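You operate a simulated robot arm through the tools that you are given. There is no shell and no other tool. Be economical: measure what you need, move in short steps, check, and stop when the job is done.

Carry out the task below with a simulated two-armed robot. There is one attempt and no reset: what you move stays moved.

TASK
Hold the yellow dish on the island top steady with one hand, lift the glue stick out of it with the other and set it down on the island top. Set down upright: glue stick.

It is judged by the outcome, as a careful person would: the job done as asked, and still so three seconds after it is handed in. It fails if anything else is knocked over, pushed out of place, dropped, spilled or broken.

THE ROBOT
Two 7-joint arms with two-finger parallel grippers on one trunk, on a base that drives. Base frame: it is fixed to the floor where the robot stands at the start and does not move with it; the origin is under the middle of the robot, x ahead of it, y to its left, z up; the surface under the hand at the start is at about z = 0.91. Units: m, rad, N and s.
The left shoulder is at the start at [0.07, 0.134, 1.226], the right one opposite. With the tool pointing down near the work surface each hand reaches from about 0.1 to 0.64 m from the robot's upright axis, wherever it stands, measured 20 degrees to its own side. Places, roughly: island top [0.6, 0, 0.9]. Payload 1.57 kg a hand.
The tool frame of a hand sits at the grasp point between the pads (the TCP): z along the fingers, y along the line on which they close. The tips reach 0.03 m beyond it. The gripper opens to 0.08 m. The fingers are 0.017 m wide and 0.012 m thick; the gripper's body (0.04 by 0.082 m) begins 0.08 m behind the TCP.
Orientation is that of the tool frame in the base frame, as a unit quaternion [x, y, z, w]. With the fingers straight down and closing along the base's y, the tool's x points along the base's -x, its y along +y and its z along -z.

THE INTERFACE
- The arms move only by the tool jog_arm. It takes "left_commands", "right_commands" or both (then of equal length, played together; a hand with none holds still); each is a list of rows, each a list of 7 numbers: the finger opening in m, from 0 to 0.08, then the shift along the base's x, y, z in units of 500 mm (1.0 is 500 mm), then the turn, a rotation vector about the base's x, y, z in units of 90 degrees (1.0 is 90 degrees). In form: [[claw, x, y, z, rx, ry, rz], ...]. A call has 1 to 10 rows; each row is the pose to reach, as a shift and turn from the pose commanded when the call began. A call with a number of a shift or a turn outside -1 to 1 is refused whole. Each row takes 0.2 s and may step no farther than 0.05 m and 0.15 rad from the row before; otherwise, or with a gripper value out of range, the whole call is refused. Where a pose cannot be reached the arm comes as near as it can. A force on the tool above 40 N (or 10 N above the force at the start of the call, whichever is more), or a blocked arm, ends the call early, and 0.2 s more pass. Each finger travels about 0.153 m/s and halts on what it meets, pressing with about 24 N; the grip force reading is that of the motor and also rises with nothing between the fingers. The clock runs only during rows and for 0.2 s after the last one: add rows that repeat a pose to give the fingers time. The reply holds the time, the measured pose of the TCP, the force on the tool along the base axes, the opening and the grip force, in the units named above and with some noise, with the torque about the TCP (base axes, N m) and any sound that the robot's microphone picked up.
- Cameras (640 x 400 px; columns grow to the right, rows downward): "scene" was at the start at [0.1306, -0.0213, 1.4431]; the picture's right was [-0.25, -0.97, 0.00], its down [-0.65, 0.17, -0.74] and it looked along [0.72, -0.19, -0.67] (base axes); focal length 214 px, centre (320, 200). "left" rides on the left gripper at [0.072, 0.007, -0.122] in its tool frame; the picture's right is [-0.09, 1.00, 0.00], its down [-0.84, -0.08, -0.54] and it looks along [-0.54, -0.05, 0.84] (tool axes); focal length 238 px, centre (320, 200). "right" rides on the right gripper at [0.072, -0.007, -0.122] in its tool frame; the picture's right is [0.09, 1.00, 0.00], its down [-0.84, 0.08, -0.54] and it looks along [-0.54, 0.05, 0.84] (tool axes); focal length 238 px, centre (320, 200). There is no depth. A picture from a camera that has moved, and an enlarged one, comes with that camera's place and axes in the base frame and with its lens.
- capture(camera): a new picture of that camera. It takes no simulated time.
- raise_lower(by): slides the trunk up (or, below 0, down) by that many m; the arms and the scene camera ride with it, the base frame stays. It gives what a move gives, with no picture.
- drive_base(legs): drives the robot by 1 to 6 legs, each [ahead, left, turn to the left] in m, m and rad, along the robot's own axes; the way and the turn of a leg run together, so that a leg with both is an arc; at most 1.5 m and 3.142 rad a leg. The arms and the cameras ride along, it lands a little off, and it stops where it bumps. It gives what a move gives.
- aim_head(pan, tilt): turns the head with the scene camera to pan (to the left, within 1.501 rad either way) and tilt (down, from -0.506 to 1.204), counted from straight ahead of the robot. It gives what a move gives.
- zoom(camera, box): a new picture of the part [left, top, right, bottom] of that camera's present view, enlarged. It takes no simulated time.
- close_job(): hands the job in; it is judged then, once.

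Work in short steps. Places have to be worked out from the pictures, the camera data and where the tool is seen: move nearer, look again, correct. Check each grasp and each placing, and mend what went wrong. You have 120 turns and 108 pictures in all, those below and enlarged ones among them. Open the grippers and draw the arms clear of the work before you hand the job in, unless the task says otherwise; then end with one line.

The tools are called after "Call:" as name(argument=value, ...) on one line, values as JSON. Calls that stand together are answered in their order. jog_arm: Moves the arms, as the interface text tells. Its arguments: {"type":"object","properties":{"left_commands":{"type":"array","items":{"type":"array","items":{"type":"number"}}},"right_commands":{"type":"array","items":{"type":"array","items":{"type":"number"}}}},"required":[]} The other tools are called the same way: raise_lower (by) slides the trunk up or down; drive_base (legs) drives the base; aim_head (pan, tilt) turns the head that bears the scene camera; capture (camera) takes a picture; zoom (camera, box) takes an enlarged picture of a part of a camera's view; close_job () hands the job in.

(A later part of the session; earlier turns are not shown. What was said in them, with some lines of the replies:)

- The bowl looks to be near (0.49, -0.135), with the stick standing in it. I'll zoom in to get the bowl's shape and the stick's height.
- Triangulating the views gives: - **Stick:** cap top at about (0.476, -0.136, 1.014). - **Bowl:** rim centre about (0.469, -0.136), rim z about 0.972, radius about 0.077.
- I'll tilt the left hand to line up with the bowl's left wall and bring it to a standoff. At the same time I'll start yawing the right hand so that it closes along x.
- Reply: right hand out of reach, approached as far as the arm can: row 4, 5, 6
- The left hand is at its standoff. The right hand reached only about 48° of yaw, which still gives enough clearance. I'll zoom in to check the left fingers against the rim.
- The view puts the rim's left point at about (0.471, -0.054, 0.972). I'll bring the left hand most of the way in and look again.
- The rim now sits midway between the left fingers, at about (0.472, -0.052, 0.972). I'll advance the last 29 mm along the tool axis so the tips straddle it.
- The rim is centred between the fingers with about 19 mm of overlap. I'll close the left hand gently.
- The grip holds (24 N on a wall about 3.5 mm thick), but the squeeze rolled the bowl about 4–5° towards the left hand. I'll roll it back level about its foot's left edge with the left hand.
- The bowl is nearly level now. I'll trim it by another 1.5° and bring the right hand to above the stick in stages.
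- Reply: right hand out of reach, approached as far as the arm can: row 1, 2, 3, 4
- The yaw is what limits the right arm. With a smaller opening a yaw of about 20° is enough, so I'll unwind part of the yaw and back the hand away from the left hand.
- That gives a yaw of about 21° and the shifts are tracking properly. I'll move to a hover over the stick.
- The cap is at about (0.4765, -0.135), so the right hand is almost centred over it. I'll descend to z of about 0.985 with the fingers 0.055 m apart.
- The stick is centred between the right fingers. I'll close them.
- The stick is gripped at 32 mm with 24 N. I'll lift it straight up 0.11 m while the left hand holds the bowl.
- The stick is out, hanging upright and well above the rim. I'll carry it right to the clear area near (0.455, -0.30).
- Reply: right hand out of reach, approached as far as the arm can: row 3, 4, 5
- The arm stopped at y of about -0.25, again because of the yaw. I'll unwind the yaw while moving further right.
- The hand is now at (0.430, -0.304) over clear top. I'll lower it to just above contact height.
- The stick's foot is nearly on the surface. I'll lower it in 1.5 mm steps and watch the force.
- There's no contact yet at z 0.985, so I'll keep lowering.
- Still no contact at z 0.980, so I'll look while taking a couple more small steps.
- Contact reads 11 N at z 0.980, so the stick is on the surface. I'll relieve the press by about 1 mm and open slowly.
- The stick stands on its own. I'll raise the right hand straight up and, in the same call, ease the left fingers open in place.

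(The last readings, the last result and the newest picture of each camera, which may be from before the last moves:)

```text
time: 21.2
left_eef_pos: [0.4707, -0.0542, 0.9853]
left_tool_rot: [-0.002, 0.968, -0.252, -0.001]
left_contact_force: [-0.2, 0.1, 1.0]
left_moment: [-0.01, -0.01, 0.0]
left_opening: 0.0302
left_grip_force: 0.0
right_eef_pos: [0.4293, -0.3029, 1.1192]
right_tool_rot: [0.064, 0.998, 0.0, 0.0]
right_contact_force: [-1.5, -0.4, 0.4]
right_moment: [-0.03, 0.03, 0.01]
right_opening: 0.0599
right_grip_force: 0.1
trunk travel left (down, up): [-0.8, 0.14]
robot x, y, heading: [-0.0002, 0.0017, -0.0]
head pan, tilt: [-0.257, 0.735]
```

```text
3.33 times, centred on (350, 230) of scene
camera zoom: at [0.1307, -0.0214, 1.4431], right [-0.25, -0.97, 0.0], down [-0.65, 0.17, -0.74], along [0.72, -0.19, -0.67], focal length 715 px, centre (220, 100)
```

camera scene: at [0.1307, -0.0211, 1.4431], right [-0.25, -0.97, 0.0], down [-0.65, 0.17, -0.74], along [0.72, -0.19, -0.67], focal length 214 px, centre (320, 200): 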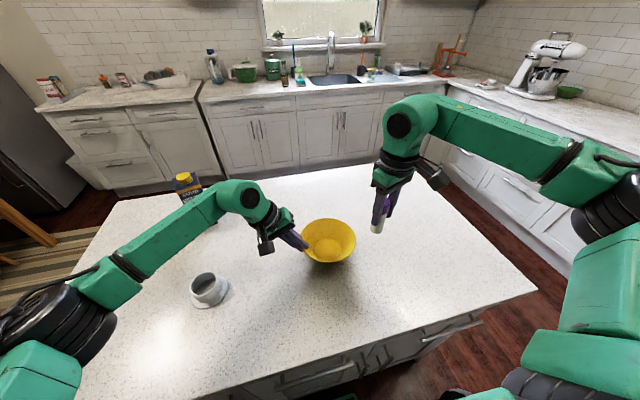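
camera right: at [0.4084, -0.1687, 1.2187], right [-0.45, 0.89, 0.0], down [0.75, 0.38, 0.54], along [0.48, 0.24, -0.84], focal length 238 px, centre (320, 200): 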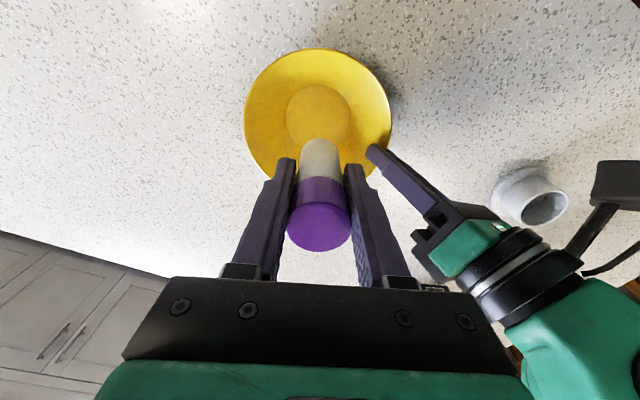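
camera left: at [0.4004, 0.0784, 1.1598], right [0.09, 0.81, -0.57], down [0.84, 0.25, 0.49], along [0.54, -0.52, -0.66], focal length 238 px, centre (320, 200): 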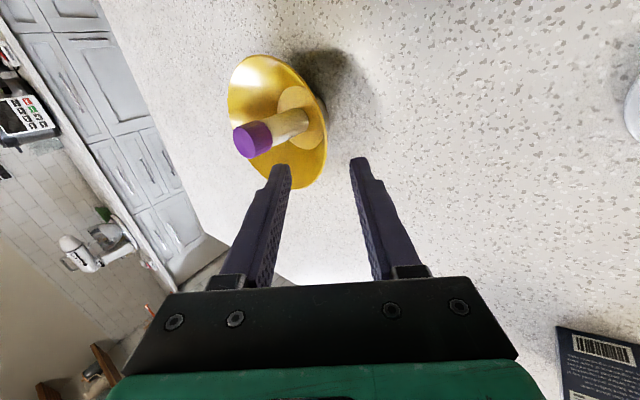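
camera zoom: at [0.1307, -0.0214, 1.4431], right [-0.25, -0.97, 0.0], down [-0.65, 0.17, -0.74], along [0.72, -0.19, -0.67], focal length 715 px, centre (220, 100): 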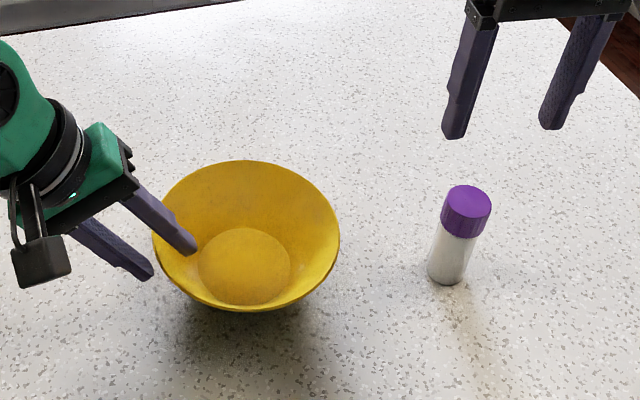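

The bowl is free and level, and the stick is standing. I'll retreat the left hand along its own axis.

Call:
jog_arm(left_commands=[[0.04, 0, 0, 0, 0, 0, 0], [0.04, 0, 0.04, 0.07, 0, 0, 0], [0.04, 0, 0.08, 0.14, 0, 0, 0], [0.04, 0, 0.14, 0.21, 0, 0, 0], [0.06, 0, 0.21, 0.26, 0, 0, 0], [0.06, 0, 0.21, 0.26, 0, 0, 0]])

Call:
capture(camera="scene")

Call:
zoom(camera="scene", box=[270, 180, 430, 280])

```text
time: 22.6
left_eef_pos: [0.4697, 0.0529, 1.1162]
left_tool_rot: [-0.001, 0.968, -0.25, -0.001]
left_contact_force: [0.4, -1.1, -0.9]
left_moment: [0.02, 0.0, 0.03]
left_opening: 0.0601
left_grip_force: 0.0
right_eef_pos: [0.4305, -0.3037, 1.1187]
right_tool_rot: [0.064, 0.998, 0.0, -0.001]
right_contact_force: [-0.5, 0.5, 0.4]
right_moment: [0.02, 0.01, 0.03]
right_opening: 0.0598
right_grip_force: 0.1
trunk travel left (down, up): [-0.8, 0.14]
robot x, y, heading: [0.0033, 0.0034, 0.001]
head pan, tilt: [-0.257, 0.735]
```

```text
72 pictures are left
camera scene: at [0.1308, -0.022, 1.443], right [-0.25, -0.97, 0.0], down [-0.65, 0.17, -0.74], along [0.72, -0.19, -0.67], focal length 214 px, centre (320, 200)
```

scene: 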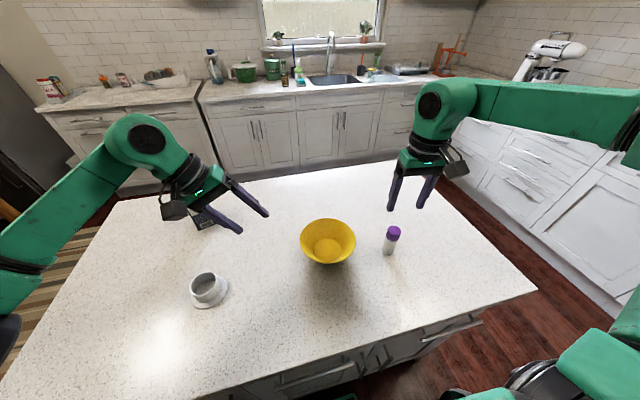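

```text
4.00 times, centred on (350, 230) of scene
camera zoom: at [0.1308, -0.022, 1.443], right [-0.25, -0.97, 0.0], down [-0.65, 0.17, -0.74], along [0.72, -0.19, -0.67], focal length 858 px, centre (200, 80)
```

zoom: 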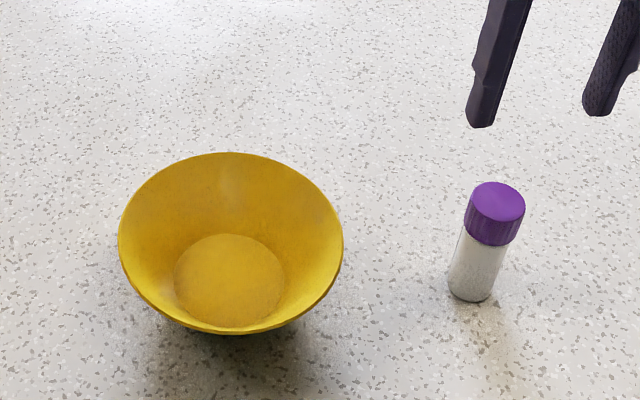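

The stick stands upright and the bowl is level in its place. I'll raise the left hand to check that the carton behind it is undisturbed.

Call:
jog_arm(left_commands=[[0.06, 0, 0, 0.08, 0, 0, 0], [0.06, 0, 0, 0.16, 0, 0, 0], [0.06, 0, 0, 0.2, 0, 0, 0]])

Call:
capture(camera="scene")

```text
time: 23.4
left_eef_pos: [0.4702, 0.0515, 1.2169]
left_tool_rot: [-0.001, 0.968, -0.251, 0.0]
left_contact_force: [-0.6, 0.1, -0.7]
left_moment: [0.03, -0.02, -0.02]
left_opening: 0.0599
left_grip_force: 0.0
right_eef_pos: [0.4297, -0.3032, 1.1197]
right_tool_rot: [0.065, 0.998, 0.0, 0.001]
right_contact_force: [-0.8, -0.2, -0.2]
right_moment: [-0.03, -0.03, 0.01]
right_opening: 0.0601
right_grip_force: 0.0
trunk travel left (down, up): [-0.8, 0.14]
robot x, y, heading: [0.0016, -0.0007, 0.002]
head pan, tilt: [-0.257, 0.735]
```

```text
70 pictures are left
camera scene: at [0.1306, -0.0216, 1.443], right [-0.25, -0.97, 0.0], down [-0.65, 0.17, -0.74], along [0.72, -0.19, -0.67], focal length 214 px, centre (320, 200)
```

scene: 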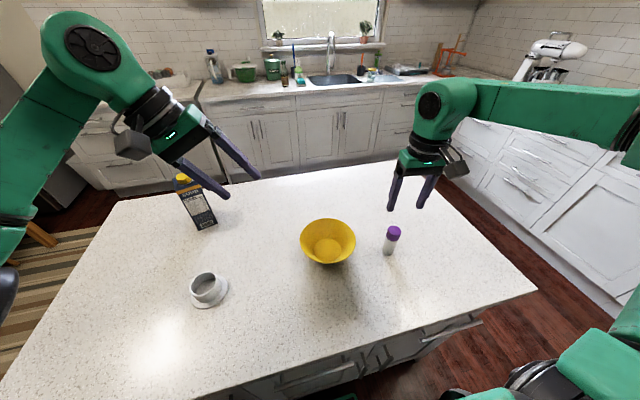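

The carton, the white ring and the bowl are where they started, the stick is upright, and both hands are open and clear. I'll hand the job in.

Call:
close_job()

```text
The job is handed in.
```

The glue stick is out of the yellow dish and standing upright on the island top to the dish's right; squeezing the rim briefly tipped the dish about 5°, so I levelled it before lifting, and it ended flat and close to where it started.
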